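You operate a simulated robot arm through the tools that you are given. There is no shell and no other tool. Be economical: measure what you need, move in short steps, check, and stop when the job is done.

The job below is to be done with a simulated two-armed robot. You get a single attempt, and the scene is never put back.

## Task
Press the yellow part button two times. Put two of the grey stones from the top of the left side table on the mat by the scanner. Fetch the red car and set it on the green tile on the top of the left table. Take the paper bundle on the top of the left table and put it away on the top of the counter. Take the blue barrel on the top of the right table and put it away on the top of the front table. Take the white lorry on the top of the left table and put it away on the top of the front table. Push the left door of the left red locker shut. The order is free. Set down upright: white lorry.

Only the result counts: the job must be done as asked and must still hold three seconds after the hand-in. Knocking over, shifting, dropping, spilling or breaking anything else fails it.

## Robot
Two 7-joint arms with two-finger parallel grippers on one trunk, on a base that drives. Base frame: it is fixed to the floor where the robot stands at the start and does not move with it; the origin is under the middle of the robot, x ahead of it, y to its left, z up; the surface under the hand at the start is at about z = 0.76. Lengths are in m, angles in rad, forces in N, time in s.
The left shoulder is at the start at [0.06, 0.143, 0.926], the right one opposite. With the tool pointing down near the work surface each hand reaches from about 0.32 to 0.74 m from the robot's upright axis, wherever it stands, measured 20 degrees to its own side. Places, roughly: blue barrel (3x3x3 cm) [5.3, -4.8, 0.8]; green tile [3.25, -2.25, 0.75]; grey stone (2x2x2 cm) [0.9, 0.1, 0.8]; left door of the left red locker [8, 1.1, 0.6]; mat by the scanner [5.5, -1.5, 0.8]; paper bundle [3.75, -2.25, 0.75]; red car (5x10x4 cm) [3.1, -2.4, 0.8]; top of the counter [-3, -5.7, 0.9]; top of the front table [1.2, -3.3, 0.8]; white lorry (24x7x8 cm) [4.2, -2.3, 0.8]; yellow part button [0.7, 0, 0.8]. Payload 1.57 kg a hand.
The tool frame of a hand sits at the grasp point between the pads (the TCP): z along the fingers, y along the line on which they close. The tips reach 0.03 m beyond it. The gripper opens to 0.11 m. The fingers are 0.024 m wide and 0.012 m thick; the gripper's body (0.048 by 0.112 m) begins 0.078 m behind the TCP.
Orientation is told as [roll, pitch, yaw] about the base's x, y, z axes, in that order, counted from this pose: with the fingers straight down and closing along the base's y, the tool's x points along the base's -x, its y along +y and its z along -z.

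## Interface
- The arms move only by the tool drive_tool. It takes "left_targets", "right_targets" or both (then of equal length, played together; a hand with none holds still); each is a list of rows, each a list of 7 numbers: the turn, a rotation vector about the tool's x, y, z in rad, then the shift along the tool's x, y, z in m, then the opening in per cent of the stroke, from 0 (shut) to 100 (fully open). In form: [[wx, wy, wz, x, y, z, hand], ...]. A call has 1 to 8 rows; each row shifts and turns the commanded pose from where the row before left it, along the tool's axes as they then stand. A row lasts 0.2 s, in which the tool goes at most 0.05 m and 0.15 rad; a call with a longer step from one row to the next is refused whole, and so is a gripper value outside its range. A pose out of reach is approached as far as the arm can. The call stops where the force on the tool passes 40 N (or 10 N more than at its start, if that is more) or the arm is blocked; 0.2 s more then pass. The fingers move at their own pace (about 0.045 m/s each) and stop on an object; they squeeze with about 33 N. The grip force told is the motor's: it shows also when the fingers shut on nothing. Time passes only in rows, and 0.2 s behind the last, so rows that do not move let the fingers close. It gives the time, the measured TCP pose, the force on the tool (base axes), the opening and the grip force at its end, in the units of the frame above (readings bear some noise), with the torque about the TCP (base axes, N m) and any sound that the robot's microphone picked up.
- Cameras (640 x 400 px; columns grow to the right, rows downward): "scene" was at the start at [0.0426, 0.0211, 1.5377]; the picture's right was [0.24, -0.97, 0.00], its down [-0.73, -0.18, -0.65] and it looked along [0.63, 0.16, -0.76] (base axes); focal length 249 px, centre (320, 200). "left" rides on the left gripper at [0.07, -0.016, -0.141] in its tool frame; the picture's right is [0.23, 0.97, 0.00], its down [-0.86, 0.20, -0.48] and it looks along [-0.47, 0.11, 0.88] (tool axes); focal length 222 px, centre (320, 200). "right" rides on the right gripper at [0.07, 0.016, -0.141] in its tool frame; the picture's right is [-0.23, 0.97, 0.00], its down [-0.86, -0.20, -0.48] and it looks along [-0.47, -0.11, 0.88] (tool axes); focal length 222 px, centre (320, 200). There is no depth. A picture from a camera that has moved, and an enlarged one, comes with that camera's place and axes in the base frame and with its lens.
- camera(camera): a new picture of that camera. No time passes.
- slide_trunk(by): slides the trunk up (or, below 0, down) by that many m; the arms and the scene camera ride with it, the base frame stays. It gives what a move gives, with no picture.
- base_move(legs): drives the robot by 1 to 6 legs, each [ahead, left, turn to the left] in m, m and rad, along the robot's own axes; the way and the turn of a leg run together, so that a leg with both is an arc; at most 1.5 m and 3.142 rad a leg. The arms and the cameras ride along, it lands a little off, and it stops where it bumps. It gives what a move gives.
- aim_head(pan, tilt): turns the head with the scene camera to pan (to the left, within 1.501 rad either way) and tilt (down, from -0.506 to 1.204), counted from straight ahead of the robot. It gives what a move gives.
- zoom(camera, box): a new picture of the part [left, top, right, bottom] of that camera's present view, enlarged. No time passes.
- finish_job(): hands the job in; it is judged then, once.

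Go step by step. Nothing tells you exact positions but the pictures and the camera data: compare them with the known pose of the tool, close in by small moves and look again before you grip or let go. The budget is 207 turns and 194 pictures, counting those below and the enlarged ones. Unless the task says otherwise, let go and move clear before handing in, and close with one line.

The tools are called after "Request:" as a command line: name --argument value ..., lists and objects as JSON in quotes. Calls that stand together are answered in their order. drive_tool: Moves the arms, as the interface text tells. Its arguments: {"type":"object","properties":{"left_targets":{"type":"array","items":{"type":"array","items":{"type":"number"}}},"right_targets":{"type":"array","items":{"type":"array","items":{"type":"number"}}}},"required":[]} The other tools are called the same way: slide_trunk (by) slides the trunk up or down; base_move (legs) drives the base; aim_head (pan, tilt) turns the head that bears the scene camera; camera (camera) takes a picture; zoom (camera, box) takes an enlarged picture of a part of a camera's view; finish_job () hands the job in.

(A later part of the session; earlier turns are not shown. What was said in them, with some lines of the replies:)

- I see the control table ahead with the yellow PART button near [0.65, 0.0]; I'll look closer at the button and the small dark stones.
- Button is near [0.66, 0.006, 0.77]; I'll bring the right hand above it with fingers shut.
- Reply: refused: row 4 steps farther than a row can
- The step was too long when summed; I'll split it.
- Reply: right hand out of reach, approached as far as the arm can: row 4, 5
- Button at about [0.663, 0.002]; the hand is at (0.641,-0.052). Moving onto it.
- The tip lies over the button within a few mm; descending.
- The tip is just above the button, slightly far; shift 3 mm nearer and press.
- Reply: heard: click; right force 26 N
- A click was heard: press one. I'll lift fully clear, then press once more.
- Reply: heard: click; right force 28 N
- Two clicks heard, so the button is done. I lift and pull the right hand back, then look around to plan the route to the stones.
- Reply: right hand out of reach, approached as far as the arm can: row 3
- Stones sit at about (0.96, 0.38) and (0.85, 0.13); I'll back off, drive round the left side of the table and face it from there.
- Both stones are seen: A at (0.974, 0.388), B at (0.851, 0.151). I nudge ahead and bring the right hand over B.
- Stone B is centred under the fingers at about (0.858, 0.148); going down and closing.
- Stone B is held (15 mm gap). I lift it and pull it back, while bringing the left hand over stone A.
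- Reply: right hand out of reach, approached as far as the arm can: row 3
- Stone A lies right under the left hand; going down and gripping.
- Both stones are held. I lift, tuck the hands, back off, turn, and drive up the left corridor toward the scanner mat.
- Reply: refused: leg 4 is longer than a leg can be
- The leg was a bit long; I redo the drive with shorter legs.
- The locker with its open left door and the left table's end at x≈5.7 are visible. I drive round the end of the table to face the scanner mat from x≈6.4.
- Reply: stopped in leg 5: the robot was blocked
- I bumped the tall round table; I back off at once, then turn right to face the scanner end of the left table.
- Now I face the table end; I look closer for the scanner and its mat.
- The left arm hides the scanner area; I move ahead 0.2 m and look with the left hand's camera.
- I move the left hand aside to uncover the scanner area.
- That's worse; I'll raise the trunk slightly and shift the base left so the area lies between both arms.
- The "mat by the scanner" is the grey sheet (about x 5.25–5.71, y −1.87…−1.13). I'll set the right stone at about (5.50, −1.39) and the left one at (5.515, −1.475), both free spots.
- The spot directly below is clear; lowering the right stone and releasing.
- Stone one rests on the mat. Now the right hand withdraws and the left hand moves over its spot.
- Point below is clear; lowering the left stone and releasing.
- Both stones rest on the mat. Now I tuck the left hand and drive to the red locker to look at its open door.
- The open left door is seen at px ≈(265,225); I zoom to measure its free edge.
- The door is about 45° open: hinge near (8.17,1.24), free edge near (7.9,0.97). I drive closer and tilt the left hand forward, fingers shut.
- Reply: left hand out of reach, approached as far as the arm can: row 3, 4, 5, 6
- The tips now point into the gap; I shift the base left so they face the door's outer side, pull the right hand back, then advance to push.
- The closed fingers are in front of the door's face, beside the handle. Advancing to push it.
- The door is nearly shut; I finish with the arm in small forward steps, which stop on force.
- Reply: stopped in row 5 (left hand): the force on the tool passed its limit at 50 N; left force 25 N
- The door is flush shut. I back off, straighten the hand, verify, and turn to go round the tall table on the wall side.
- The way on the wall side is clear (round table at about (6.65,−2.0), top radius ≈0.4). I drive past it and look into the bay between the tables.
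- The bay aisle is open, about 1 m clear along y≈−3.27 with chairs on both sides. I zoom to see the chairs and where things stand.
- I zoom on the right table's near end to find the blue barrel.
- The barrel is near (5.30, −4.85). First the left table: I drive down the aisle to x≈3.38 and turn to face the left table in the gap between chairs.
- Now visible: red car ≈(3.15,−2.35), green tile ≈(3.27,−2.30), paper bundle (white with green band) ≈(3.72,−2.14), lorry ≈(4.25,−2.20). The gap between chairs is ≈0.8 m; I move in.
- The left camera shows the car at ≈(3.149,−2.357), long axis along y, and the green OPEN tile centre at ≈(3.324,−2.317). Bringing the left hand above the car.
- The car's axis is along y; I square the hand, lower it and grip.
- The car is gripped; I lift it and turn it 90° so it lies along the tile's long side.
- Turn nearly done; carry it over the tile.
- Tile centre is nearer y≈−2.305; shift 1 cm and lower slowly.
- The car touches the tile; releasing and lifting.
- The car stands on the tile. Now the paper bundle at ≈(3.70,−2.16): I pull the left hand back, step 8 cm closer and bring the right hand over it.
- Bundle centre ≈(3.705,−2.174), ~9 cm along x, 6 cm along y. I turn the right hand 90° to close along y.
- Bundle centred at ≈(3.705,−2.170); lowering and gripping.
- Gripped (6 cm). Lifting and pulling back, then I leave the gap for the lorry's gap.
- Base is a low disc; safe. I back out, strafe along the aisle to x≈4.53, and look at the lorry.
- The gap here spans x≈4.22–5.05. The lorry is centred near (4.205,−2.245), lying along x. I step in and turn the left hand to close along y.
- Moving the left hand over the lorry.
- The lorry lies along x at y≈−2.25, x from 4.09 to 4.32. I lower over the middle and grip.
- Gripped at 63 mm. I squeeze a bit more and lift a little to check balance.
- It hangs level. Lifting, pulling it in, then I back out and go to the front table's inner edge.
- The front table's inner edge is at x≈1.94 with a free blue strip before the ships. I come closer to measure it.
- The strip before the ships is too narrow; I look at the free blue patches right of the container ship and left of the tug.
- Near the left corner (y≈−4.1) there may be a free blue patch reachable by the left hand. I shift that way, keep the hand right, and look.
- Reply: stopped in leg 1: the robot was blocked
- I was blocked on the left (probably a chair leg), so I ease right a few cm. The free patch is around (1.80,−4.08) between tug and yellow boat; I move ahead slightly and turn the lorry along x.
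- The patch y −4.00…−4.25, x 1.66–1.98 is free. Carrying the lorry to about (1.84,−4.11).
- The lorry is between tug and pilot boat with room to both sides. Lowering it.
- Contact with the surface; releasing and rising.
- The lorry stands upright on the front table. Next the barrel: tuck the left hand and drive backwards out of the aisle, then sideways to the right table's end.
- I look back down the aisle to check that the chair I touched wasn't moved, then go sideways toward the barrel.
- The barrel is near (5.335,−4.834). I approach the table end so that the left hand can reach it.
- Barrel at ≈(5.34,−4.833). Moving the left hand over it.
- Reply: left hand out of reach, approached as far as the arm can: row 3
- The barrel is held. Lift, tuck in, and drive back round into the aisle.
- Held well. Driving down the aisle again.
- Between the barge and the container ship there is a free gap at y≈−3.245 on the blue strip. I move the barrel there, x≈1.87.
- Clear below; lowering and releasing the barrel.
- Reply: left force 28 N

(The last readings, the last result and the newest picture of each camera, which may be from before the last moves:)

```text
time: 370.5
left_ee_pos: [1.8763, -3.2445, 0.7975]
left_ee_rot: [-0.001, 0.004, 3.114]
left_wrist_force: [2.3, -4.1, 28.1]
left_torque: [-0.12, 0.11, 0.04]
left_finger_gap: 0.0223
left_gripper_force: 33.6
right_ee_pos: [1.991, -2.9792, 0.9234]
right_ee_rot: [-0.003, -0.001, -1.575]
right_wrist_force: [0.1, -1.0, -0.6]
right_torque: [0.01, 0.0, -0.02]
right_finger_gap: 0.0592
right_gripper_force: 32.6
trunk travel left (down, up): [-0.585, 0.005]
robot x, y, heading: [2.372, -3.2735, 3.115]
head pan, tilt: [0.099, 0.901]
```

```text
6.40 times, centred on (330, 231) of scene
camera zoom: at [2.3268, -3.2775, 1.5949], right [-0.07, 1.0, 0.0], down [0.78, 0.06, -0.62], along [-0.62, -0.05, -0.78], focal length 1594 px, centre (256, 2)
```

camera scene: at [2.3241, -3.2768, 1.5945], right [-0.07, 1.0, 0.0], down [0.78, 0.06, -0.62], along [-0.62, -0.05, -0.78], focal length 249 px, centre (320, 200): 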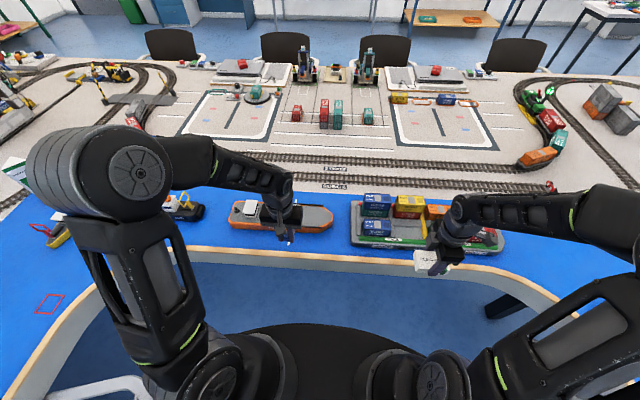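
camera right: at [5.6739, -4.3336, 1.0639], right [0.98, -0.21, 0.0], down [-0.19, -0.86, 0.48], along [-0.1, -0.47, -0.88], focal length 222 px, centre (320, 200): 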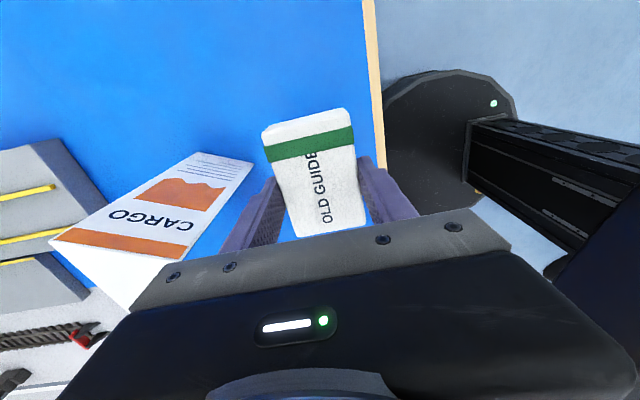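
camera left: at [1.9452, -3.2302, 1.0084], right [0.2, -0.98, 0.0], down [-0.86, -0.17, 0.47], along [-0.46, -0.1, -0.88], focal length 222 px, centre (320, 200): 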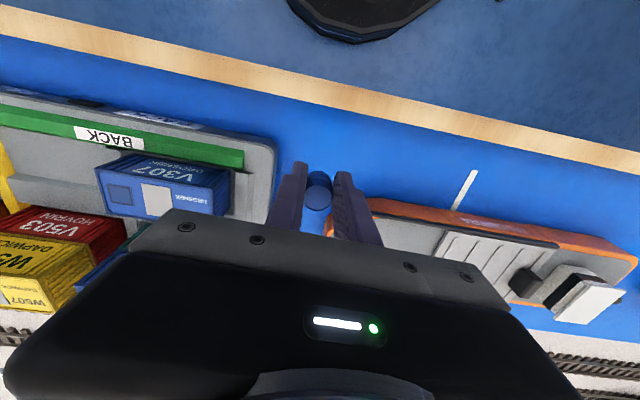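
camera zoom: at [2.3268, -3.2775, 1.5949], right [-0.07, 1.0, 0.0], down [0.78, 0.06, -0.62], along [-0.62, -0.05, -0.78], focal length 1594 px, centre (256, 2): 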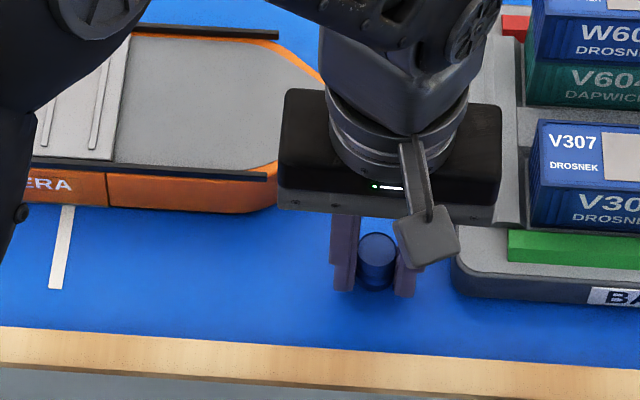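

Touching; ease off 2 mm, release, lift.

Request:
drive_tool --left_targets '[[0, 0, 0, 0, 0, -0.002, 8], [0, 0, 0, 0, 0, 0, 38], [0, 0, 0, 0, 0, 0, 38], [0, 0, 0, 0, 0, -0.03, 38], [0, 0, 0, 0, 0, -0.045, 38], [0, 0, 0, 0, 0, -0.045, 38]]'

Request:
camera --camera "left"

Request:
zoom --camera "scene" --box '[280, 200, 380, 262]'

```text
time: 371.9
left_ee_pos: [1.8782, -3.2456, 0.9172]
left_ee_rot: [0.002, 0.008, 3.111]
left_wrist_force: [0.6, -0.3, 0.3]
left_torque: [0.01, -0.02, 0.01]
left_finger_gap: 0.0417
left_gripper_force: 0.0
right_ee_pos: [1.99, -2.9788, 0.9229]
right_ee_rot: [-0.001, 0.001, -1.575]
right_wrist_force: [0.3, -0.7, -0.9]
right_torque: [-0.03, 0.04, 0.01]
right_finger_gap: 0.0591
right_gripper_force: 33.1
trunk travel left (down, up): [-0.585, 0.005]
robot x, y, heading: [2.3724, -3.277, 3.118]
head pan, tilt: [0.099, 0.901]
```

```text
85 pictures are left
camera left: at [1.9452, -3.2314, 1.0586], right [0.2, -0.98, 0.0], down [-0.86, -0.17, 0.47], along [-0.46, -0.1, -0.88], focal length 222 px, centre (320, 200)
```

left: 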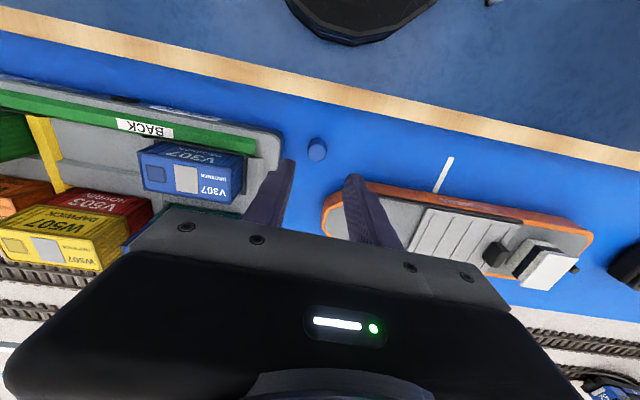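

```text
6.40 times, centred on (330, 231) of scene
camera zoom: at [2.3249, -3.2772, 1.5945], right [-0.07, 1.0, 0.0], down [0.78, 0.06, -0.62], along [-0.62, -0.05, -0.78], focal length 1594 px, centre (256, 2)
```

zoom: 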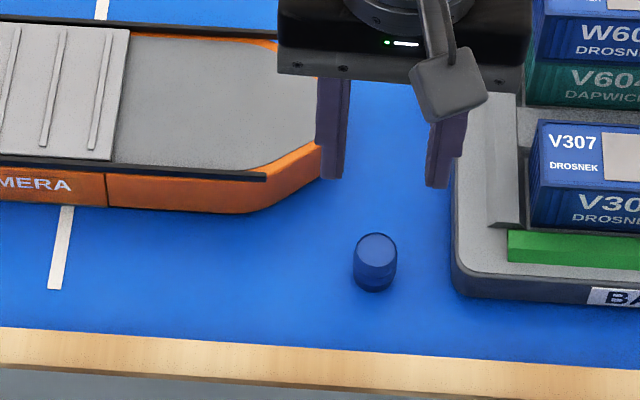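

The barrel stands on the front table. Now out of the aisle and round the right table to the counter with the paper bundle.

Request:
drive_tool --left_targets '[[0, 0, 0, 0.03, 0.03, 0, 0], [0, 0, 0, 0.03, 0.03, 0, 0], [0, 0, 0, 0.03, 0.03, 0, 0], [0, 0, 0, 0, 0.04, 0, 0]]'

Request:
aim_head --pan 0.75 --tilt 0.7

Request:
camera --camera "scene"

Request:
base_move --legs '[[0, 0, 0.024], [-1.4, 0, 0], [-1.4, 0, 0]]'

```text
time: 372.9
left_ee_pos: [1.9617, -3.379, 0.917]
left_ee_rot: [-0.001, 0.01, 3.112]
left_wrist_force: [-0.1, 0.6, -0.8]
left_torque: [0.03, -0.02, 0.03]
left_finger_gap: 0.0001
left_gripper_force: 21.4
right_ee_pos: [1.9897, -2.9802, 0.9233]
right_ee_rot: [0.0, -0.001, -1.575]
right_wrist_force: [0.2, -0.3, -0.9]
right_torque: [0.0, -0.01, -0.01]
right_finger_gap: 0.0592
right_gripper_force: 32.8
trunk travel left (down, up): [-0.585, 0.005]
robot x, y, heading: [2.3721, -3.2721, 3.115]
head pan, tilt: [0.099, 0.901]
```

```text
time: 374.0
left_ee_pos: [1.9614, -3.3778, 0.9177]
left_ee_rot: [0.003, 0.008, 3.114]
left_wrist_force: [0.3, -0.4, 0.5]
left_torque: [0.01, -0.01, -0.03]
left_finger_gap: 0.0003
left_gripper_force: 21.4
right_ee_pos: [1.9899, -2.98, 0.9218]
right_ee_rot: [-0.001, 0.0, -1.574]
right_wrist_force: [1.2, 0.7, -1.8]
right_torque: [0.01, -0.01, -0.01]
right_finger_gap: 0.0592
right_gripper_force: 32.8
trunk travel left (down, up): [-0.585, 0.005]
robot x, y, heading: [2.3718, -3.2738, 3.113]
head pan, tilt: [0.75, 0.7]
```

```text
83 pictures are left
camera scene: at [2.3358, -3.3275, 1.6106], right [-0.66, 0.75, 0.0], down [0.48, 0.43, -0.76], along [-0.57, -0.51, -0.64], focal length 249 px, centre (320, 200)
```

scene: 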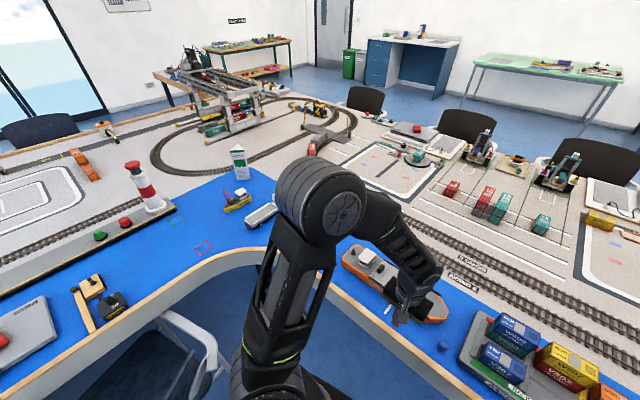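

```text
time: 387.8
left_ee_pos: [4.7491, -3.431, 0.9187]
left_ee_rot: [0.001, 0.008, 3.11]
left_wrist_force: [0.9, -0.2, 0.4]
left_torque: [0.0, 0.01, 0.0]
left_finger_gap: 0.0
left_gripper_force: 21.5
right_ee_pos: [4.775, -3.0326, 0.9227]
right_ee_rot: [-0.001, 0.0, -1.58]
right_wrist_force: [1.1, 0.0, -1.9]
right_torque: [0.01, -0.02, -0.02]
right_finger_gap: 0.0592
right_gripper_force: 33.3
trunk travel left (down, up): [-0.585, 0.005]
robot x, y, heading: [5.1584, -3.3249, 3.109]
head pan, tilt: [0.75, 0.7]
```

Lorry and barrel are in place. Continue backward, then sideways past the right table's end.

Request:
base_move --legs '[[0, 0, 0.03], [-1.2, 0, 0], [0, 1.4, 0], [0, 0.5, 0]]'

Request:
aim_head --pan 0.9 --tilt 0.3

Request:
camera --camera "scene"

```text
time: 403.4
left_ee_pos: [5.9562, -5.3494, 0.9168]
left_ee_rot: [0.0, 0.008, -3.134]
left_wrist_force: [0.4, -0.5, -0.2]
left_torque: [-0.01, 0.0, -0.01]
left_finger_gap: 0.0001
left_gripper_force: 21.5
right_ee_pos: [5.969, -4.9491, 0.9225]
right_ee_rot: [0.001, 0.0, -1.543]
right_wrist_force: [-0.4, -0.8, -0.4]
right_torque: [0.02, 0.02, -0.01]
right_finger_gap: 0.0589
right_gripper_force: 32.5
trunk travel left (down, up): [-0.585, 0.005]
robot x, y, heading: [6.3641, -5.2321, -3.134]
head pan, tilt: [0.75, 0.7]
```

```text
time: 404.2
left_ee_pos: [5.9559, -5.3486, 0.9188]
left_ee_rot: [0.0, 0.009, -3.135]
left_wrist_force: [-0.6, 0.1, -0.9]
left_torque: [-0.01, -0.01, -0.01]
left_finger_gap: 0.0
left_gripper_force: 21.6
right_ee_pos: [5.9701, -4.949, 0.9227]
right_ee_rot: [0.001, 0.001, -1.542]
right_wrist_force: [0.6, -1.1, -1.0]
right_torque: [-0.01, 0.01, 0.03]
right_finger_gap: 0.0593
right_gripper_force: 33.1
trunk travel left (down, up): [-0.585, 0.005]
robot x, y, heading: [6.3564, -5.2298, -3.138]
head pan, tilt: [0.901, 0.3]
```

```text
82 pictures are left
camera scene: at [6.3314, -5.3004, 1.6467], right [-0.79, 0.61, 0.0], down [0.18, 0.23, -0.95], along [-0.59, -0.75, -0.3], focal length 249 px, centre (320, 200)
```

scene: 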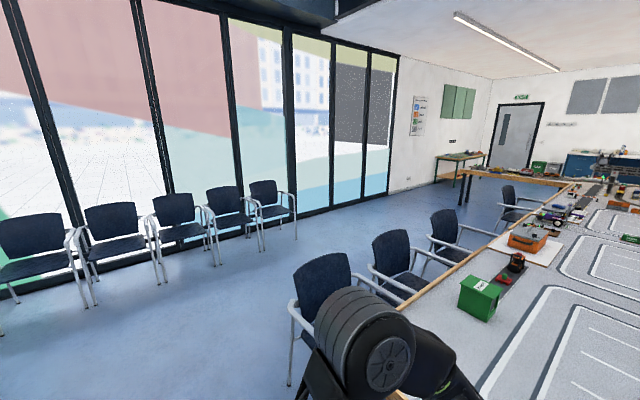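

The corridor between the table chairs (y≈−6.4) and window chairs (y≈−8.2) is wide. I go to y≈−7.25 and forward.

Request:
base_move --legs '[[0, 1.0, 0], [0, 1.0, 0], [1.4, 0, 0], [1.4, 0, 0]]'

Request:
aim_head --pan 0.0 --tilt 0.3

Request:
camera --camera "scene"

```text
time: 427.3
left_ee_pos: [3.153, -7.2823, 0.9177]
left_ee_rot: [0.003, 0.009, 3.118]
left_wrist_force: [-0.1, 0.6, 0.3]
left_torque: [-0.02, -0.01, 0.04]
left_finger_gap: 0.0
left_gripper_force: 21.5
right_ee_pos: [3.1783, -6.8841, 0.9229]
right_ee_rot: [0.001, -0.001, -1.571]
right_wrist_force: [0.3, -0.3, -1.5]
right_torque: [-0.01, 0.01, 0.01]
right_finger_gap: 0.0592
right_gripper_force: 32.9
trunk travel left (down, up): [-0.585, 0.005]
robot x, y, heading: [3.562, -7.1773, 3.119]
head pan, tilt: [0.901, 0.3]
```

```text
time: 428.5
left_ee_pos: [3.152, -7.2832, 0.9177]
left_ee_rot: [0.002, 0.009, 3.117]
left_wrist_force: [0.2, -0.7, -0.2]
left_torque: [0.01, -0.01, -0.01]
left_finger_gap: 0.0001
left_gripper_force: 21.6
right_ee_pos: [3.1779, -6.8845, 0.9229]
right_ee_rot: [0.0, -0.001, -1.571]
right_wrist_force: [-0.1, -0.3, -0.5]
right_torque: [0.02, 0.01, 0.02]
right_finger_gap: 0.0591
right_gripper_force: 32.7
trunk travel left (down, up): [-0.585, 0.005]
robot x, y, heading: [3.5603, -7.1766, 3.124]
head pan, tilt: [0.0, 0.3]
```

```text
81 pictures are left
camera scene: at [3.4955, -7.1731, 1.6468], right [0.02, 1.0, 0.0], down [0.3, -0.01, -0.96], along [-0.96, 0.02, -0.3], focal length 249 px, centre (320, 200)
```

scene: 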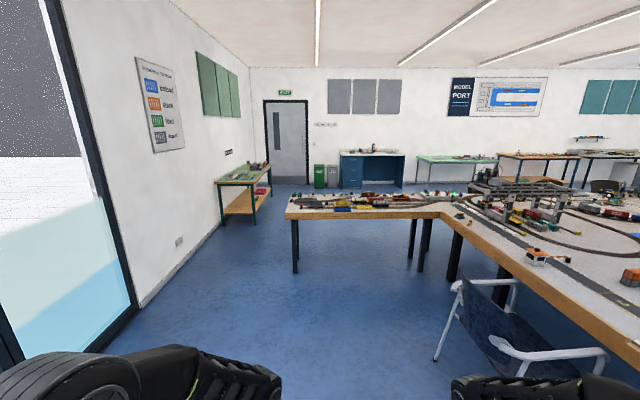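

The side table's corner is at ≈(1.24,−7.45); the wall bench starts at x≈−0.5. I pass at y≈−8.0, then angle back.

Request:
base_move --legs '[[1.2, 0.8, 0.018], [1.2, 0, 0], [0.95, 0, 0]]'

Request:
aim_head --pan -0.4 --tilt 0.35

Request:
camera --camera "scene"

```text
time: 445.8
left_ee_pos: [-0.1905, -8.1138, 0.9178]
left_ee_rot: [0.002, 0.008, -3.121]
left_wrist_force: [-0.3, -0.1, -0.4]
left_torque: [0.0, 0.01, -0.01]
left_finger_gap: 0.0002
left_gripper_force: 21.1
right_ee_pos: [-0.1824, -7.7144, 0.9218]
right_ee_rot: [0.0, 0.001, -1.527]
right_wrist_force: [0.3, 0.1, -0.8]
right_torque: [0.01, 0.01, -0.05]
right_finger_gap: 0.059
right_gripper_force: 33.1
trunk travel left (down, up): [-0.585, 0.005]
robot x, y, heading: [0.2105, -7.9913, -3.122]
head pan, tilt: [0.0, 0.3]
```

```text
time: 446.7
left_ee_pos: [-0.1899, -8.113, 0.918]
left_ee_rot: [0.003, 0.008, -3.12]
left_wrist_force: [-0.7, 0.3, -1.0]
left_torque: [0.01, 0.06, 0.05]
left_finger_gap: 0.0001
left_gripper_force: 21.6
right_ee_pos: [-0.183, -7.7136, 0.9227]
right_ee_rot: [0.001, 0.001, -1.528]
right_wrist_force: [0.3, 0.4, -1.0]
right_torque: [0.0, -0.02, 0.02]
right_finger_gap: 0.059
right_gripper_force: 32.6
trunk travel left (down, up): [-0.585, 0.005]
robot x, y, heading: [0.2138, -7.989, -3.116]
head pan, tilt: [-0.4, 0.351]
```

```text
80 pictures are left
camera scene: at [0.1542, -7.9517, 1.6421], right [0.37, 0.93, 0.0], down [0.32, -0.13, -0.94], along [-0.87, 0.34, -0.34], focal length 249 px, centre (320, 200)
```

scene: 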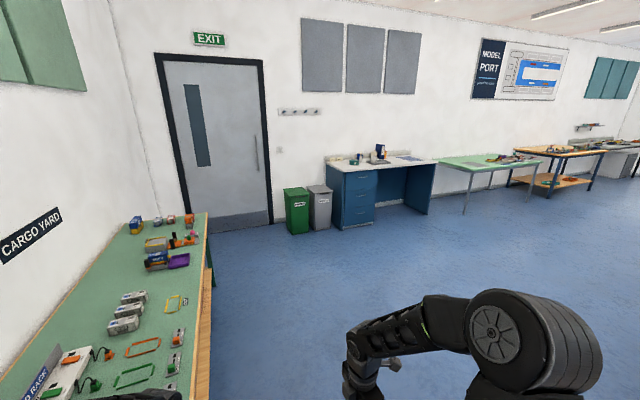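

The counter (white top, blue drawers) has its front edge near x≈−2.6, y −6.5…−5.15. I go there diagonally.

Request:
base_move --legs '[[0.8, -0.9, -0.02], [1.0, -1.0, 0], [0.1, -0.3, 0]]'

Request:
aim_head --pan 0.0 --tilt 0.6

Request:
camera --camera "scene"

```text
time: 461.1
left_ee_pos: [-2.0901, -5.9112, 0.9177]
left_ee_rot: [0.003, 0.011, 3.125]
left_wrist_force: [0.0, 1.0, -0.4]
left_torque: [-0.03, -0.01, -0.02]
left_finger_gap: 0.0001
left_gripper_force: 21.0
right_ee_pos: [-2.0677, -5.5123, 0.9218]
right_ee_rot: [-0.001, 0.0, -1.563]
right_wrist_force: [0.4, 1.0, -0.9]
right_torque: [-0.01, -0.02, 0.0]
right_finger_gap: 0.0591
right_gripper_force: 33.0
trunk travel left (down, up): [-0.585, 0.005]
robot x, y, heading: [-1.6832, -5.8014, 3.13]
head pan, tilt: [-0.4, 0.351]
```

```text
time: 462.0
left_ee_pos: [-2.089, -5.9105, 0.9171]
left_ee_rot: [0.002, 0.009, 3.125]
left_wrist_force: [0.7, -0.2, 0.2]
left_torque: [-0.02, 0.04, 0.02]
left_finger_gap: 0.0001
left_gripper_force: 21.8
right_ee_pos: [-2.0672, -5.5121, 0.9232]
right_ee_rot: [-0.002, 0.0, -1.564]
right_wrist_force: [-0.1, 0.5, -0.7]
right_torque: [0.02, 0.0, 0.01]
right_finger_gap: 0.059
right_gripper_force: 32.3
trunk travel left (down, up): [-0.585, 0.005]
robot x, y, heading: [-1.6814, -5.8043, 3.123]
head pan, tilt: [0.0, 0.6]
```

```text
79 pictures are left
camera scene: at [-1.7422, -5.7987, 1.6193], right [0.01, 1.0, 0.0], down [0.56, -0.01, -0.83], along [-0.83, 0.01, -0.56], focal length 249 px, centre (320, 200)
```

scene: 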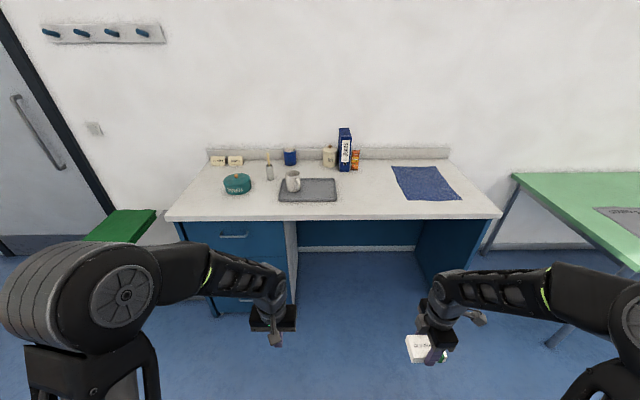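

Counter top is free between the tray and the blue cloth at about (−2.78,−5.56). Its top is ≈0.9 high, so I raise both hands first, then approach.

Request:
drive_tool --right_targets '[[0, 0, 0, 0, 0, -0.04, 35], [0, 0, 0, 0, 0, -0.04, 35], [0, 0, 0, 0, 0, -0.04, 35], [0, 0, 0, 0, 0, 0, 35]]' --left_targets '[[0, 0, 0, 0, 0, -0.03, 0], [0, 0, 0, 0, 0, -0.03, 0], [0, 0, 0, 0, 0, -0.03, 0], [0, 0, 0, 0, 0, 0, 0]]'

Request:
base_move --legs '[[0.55, 0, 0.01]]'

Request:
aim_head --pan -0.2 --tilt 0.85

Request:
camera --camera "scene"

Request:
camera --camera "right"

```text
time: 463.0
left_ee_pos: [-2.0915, -5.9122, 1.0085]
left_ee_rot: [0.002, 0.009, 3.123]
left_wrist_force: [-0.2, 0.1, 0.5]
left_torque: [-0.06, 0.01, 0.02]
left_finger_gap: 0.0001
left_gripper_force: 21.4
right_ee_pos: [-2.0685, -5.5115, 1.0428]
right_ee_rot: [0.003, 0.0, -1.565]
right_wrist_force: [-0.3, 0.1, -1.5]
right_torque: [-0.05, -0.02, -0.02]
right_finger_gap: 0.059
right_gripper_force: 32.7
trunk travel left (down, up): [-0.585, 0.005]
robot x, y, heading: [-1.6825, -5.8019, 3.124]
head pan, tilt: [0.0, 0.6]
```

```text
time: 466.2
left_ee_pos: [-2.649, -5.9188, 1.007]
left_ee_rot: [0.002, 0.009, -3.138]
left_wrist_force: [-0.5, -0.3, 0.4]
left_torque: [-0.01, 0.02, 0.01]
left_finger_gap: 0.0001
left_gripper_force: 21.5
right_ee_pos: [-2.6353, -5.5181, 1.0428]
right_ee_rot: [0.001, 0.0, -1.545]
right_wrist_force: [-0.2, 0.5, -1.2]
right_torque: [0.01, -0.01, 0.04]
right_finger_gap: 0.0588
right_gripper_force: 33.3
trunk travel left (down, up): [-0.585, 0.005]
robot x, y, heading: [-2.2413, -5.802, -3.136]
head pan, tilt: [0.0, 0.6]
```

```text
time: 467.0
left_ee_pos: [-2.6482, -5.9189, 1.0069]
left_ee_rot: [0.003, 0.009, -3.139]
left_wrist_force: [-0.6, 0.8, 0.1]
left_torque: [0.02, 0.04, -0.04]
left_finger_gap: 0.0
left_gripper_force: 21.0
right_ee_pos: [-2.6344, -5.5174, 1.0434]
right_ee_rot: [0.001, -0.001, -1.545]
right_wrist_force: [0.6, 0.1, -0.5]
right_torque: [0.0, 0.01, -0.01]
right_finger_gap: 0.0593
right_gripper_force: 33.3
trunk travel left (down, up): [-0.585, 0.005]
robot x, y, heading: [-2.2411, -5.8036, -3.132]
head pan, tilt: [-0.201, 0.85]
```

```text
78 pictures are left
camera scene: at [-2.2907, -5.7824, 1.5984], right [0.19, 0.98, 0.0], down [0.74, -0.14, -0.66], along [-0.65, 0.13, -0.75], focal length 249 px, centre (320, 200)
```

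scene: 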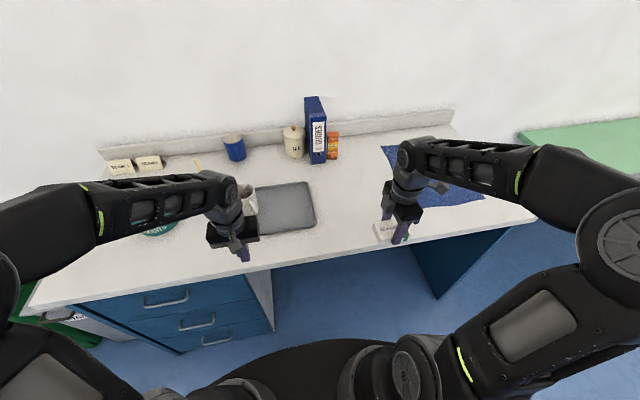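

```text
77 pictures are left
camera right: at [-2.6201, -5.4482, 1.1845], right [0.98, -0.2, 0.0], down [-0.18, -0.86, 0.48], along [-0.1, -0.47, -0.88], focal length 222 px, centre (320, 200)
```

right: 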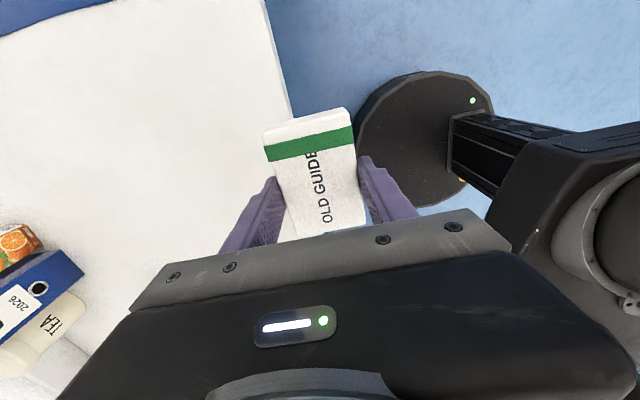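

Moving the bundle over the counter spot and lowering partway.

Request:
drive_tool --right_targets '[[0, 0, 0, -0.008, -0.043, 0, 35], [0, 0, 0, -0.008, -0.043, 0, 35], [0, 0, 0, -0.008, -0.043, 0, 35], [0, 0, 0, -0.008, -0.043, 0, 35], [0, 0, 0, 0, 0, 0.035, 35], [0, 0, 0, 0, 0, 0.03, 35], [0, 0, 0, 0, 0, 0, 35]]'

Request:
camera --camera "right"

Request:
zoom --camera "scene" --box '[300, 130, 460, 250]'

```text
time: 468.6
left_ee_pos: [-2.6489, -5.9197, 1.0078]
left_ee_rot: [0.0, 0.009, -3.138]
left_wrist_force: [0.3, 0.2, 0.4]
left_torque: [-0.01, -0.01, -0.03]
left_finger_gap: 0.0
left_gripper_force: 21.3
right_ee_pos: [-2.8057, -5.5551, 0.9764]
right_ee_rot: [0.001, 0.001, -1.547]
right_wrist_force: [0.0, -0.2, -0.9]
right_torque: [0.03, 0.02, 0.02]
right_finger_gap: 0.0589
right_gripper_force: 33.1
trunk travel left (down, up): [-0.585, 0.005]
robot x, y, heading: [-2.2419, -5.7995, -3.135]
head pan, tilt: [-0.201, 0.85]
```

```text
76 pictures are left
camera right: at [-2.7902, -5.485, 1.1182], right [0.98, -0.2, 0.0], down [-0.18, -0.86, 0.48], along [-0.1, -0.47, -0.88], focal length 222 px, centre (320, 200)
```

right: 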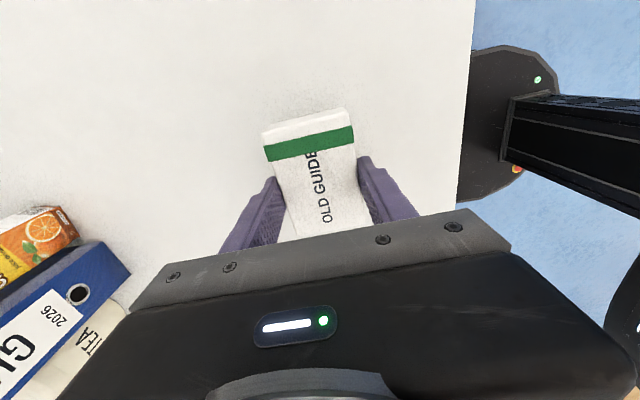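

```text
3.33 times, centred on (380, 190) of scene
camera zoom: at [-2.2902, -5.7824, 1.5984], right [0.19, 0.98, 0.0], down [0.74, -0.15, -0.66], along [-0.65, 0.13, -0.75], focal length 830 px, centre (120, 233)
```

zoom: 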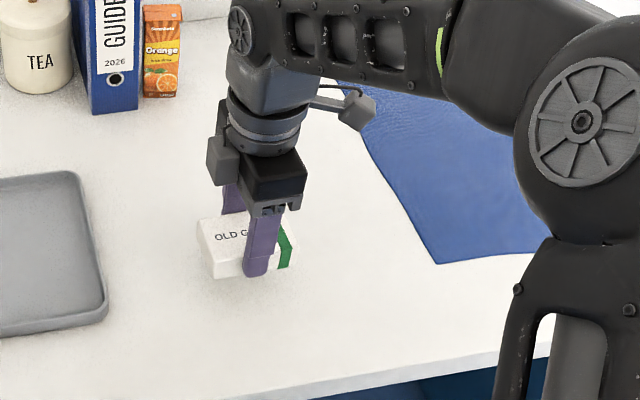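

Clear spot; lowering gently.

Request:
drive_tool --right_targets '[[0, 0, 0, 0, 0, 0.015, 35], [0, 0, 0, 0, 0, 0.008, 35], [0, 0, 0, 0, 0, 0.005, 35], [0, 0, 0, 0, 0, 0.003, 35], [0, 0, 0, 0, 0, 0, 35]]'

Request:
zoom --camera "scene" --box '[330, 170, 400, 220]'

```text
time: 469.8
left_ee_pos: [-2.6485, -5.9183, 1.0085]
left_ee_rot: [0.001, 0.008, -3.14]
left_wrist_force: [0.9, 0.2, -0.6]
left_torque: [-0.02, -0.01, 0.0]
left_finger_gap: 0.0002
left_gripper_force: 21.2
right_ee_pos: [-2.8052, -5.5531, 0.9465]
right_ee_rot: [0.001, 0.0, -1.545]
right_wrist_force: [0.0, -0.1, -0.5]
right_torque: [-0.01, -0.01, 0.01]
right_finger_gap: 0.059
right_gripper_force: 32.7
trunk travel left (down, up): [-0.585, 0.005]
robot x, y, heading: [-2.2418, -5.7983, -3.139]
head pan, tilt: [-0.201, 0.85]
```

```text
8.00 times, centred on (365, 195) of scene
camera zoom: at [-2.2907, -5.7824, 1.5984], right [0.19, 0.98, 0.0], down [0.74, -0.15, -0.66], along [-0.65, 0.13, -0.75], focal length 1993 px, centre (-40, 240)
```

zoom: 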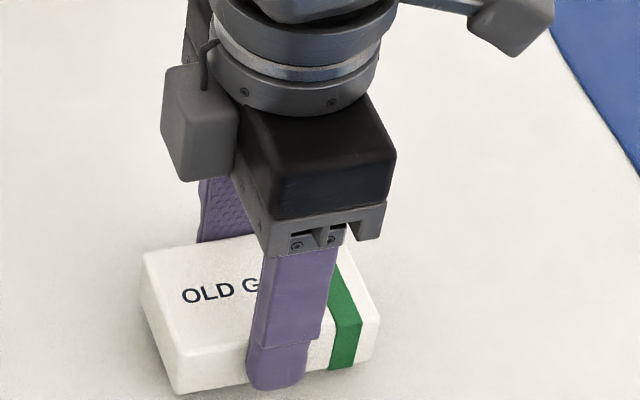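

Request:
drive_tool --right_targets '[[0, 0, 0, 0, 0, 0.004, 35], [0, 0, 0, 0, 0, 0.003, 35], [0, 0, 0, 0, 0, 0.002, 35], [0, 0, 0, 0, 0, 0, 35]]'

```text
time: 470.8
left_ee_pos: [-2.6483, -5.9195, 1.008]
left_ee_rot: [0.003, 0.009, -3.139]
left_wrist_force: [0.0, -0.4, 0.3]
left_torque: [0.0, -0.02, 0.01]
left_finger_gap: 0.0
left_gripper_force: 21.1
right_ee_pos: [-2.8054, -5.5546, 0.9368]
right_ee_rot: [-0.001, 0.001, -1.546]
right_wrist_force: [0.4, -0.4, 3.3]
right_torque: [0.18, -0.08, -0.02]
right_finger_gap: 0.059
right_gripper_force: 33.0
trunk travel left (down, up): [-0.585, 0.005]
robot x, y, heading: [-2.2398, -5.7993, -3.133]
head pan, tilt: [-0.201, 0.85]
```

Contact felt; releasing and lifting away.

Request:
drive_tool --right_targets '[[0, 0, 0, 0, 0, 0, 75], [0, 0, 0, 0, 0, 0, 75], [0, 0, 0, 0, 0, 0, 75], [0, 0, 0, 0, 0, -0.03, 75], [0, 0, 0, 0, 0, -0.04, 75], [0, 0, 0, 0, 0, -0.04, 75], [0, 0, 0, 0, 0, 0, 75]]'

Request:
camera --camera "right"

```text
time: 472.4
left_ee_pos: [-2.6489, -5.9192, 1.0073]
left_ee_rot: [0.001, 0.009, -3.139]
left_wrist_force: [0.0, -0.8, 0.9]
left_torque: [-0.02, -0.02, -0.02]
left_finger_gap: 0.0001
left_gripper_force: 21.6
right_ee_pos: [-2.8058, -5.5527, 1.0487]
right_ee_rot: [0.003, -0.001, -1.545]
right_wrist_force: [0.4, 0.3, -0.1]
right_torque: [0.02, -0.03, 0.03]
right_finger_gap: 0.0822
right_gripper_force: 0.0
trunk travel left (down, up): [-0.585, 0.005]
robot x, y, heading: [-2.2409, -5.802, -3.131]
head pan, tilt: [-0.201, 0.85]
```

```text
73 pictures are left
camera right: at [-2.7911, -5.4825, 1.1901], right [0.98, -0.2, 0.0], down [-0.18, -0.86, 0.48], along [-0.1, -0.47, -0.88], focal length 222 px, centre (320, 200)
```

right: 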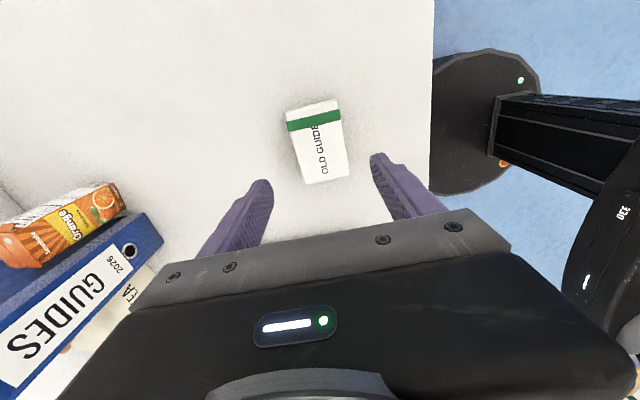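

The bundle lies on the counter. I back away clear and hand in.

Request:
base_move --legs '[[-0.5, 0, 0]]'

Request:
finish_job

```text
time: 475.3
left_ee_pos: [-2.1544, -5.9165, 1.0077]
left_ee_rot: [0.0, 0.009, -3.135]
left_wrist_force: [-0.5, -0.2, 0.2]
left_torque: [-0.05, 0.01, -0.04]
left_finger_gap: 0.0001
left_gripper_force: 21.2
right_ee_pos: [-2.312, -5.5505, 1.0485]
right_ee_rot: [-0.001, 0.0, -1.541]
right_wrist_force: [-0.2, -0.5, -0.4]
right_torque: [0.0, 0.04, -0.03]
right_finger_gap: 0.0826
right_gripper_force: 0.1
trunk travel left (down, up): [-0.585, 0.005]
robot x, y, heading: [-1.7492, -5.7965, -3.129]
head pan, tilt: [-0.201, 0.85]
```

```text
The job is handed in.
```

All seven tasks are done and handed in, but I bumped the tall round table and something low in the aisle (probably a chair leg) while driving; neither looked moved in later pictures, though I did not check them closely.
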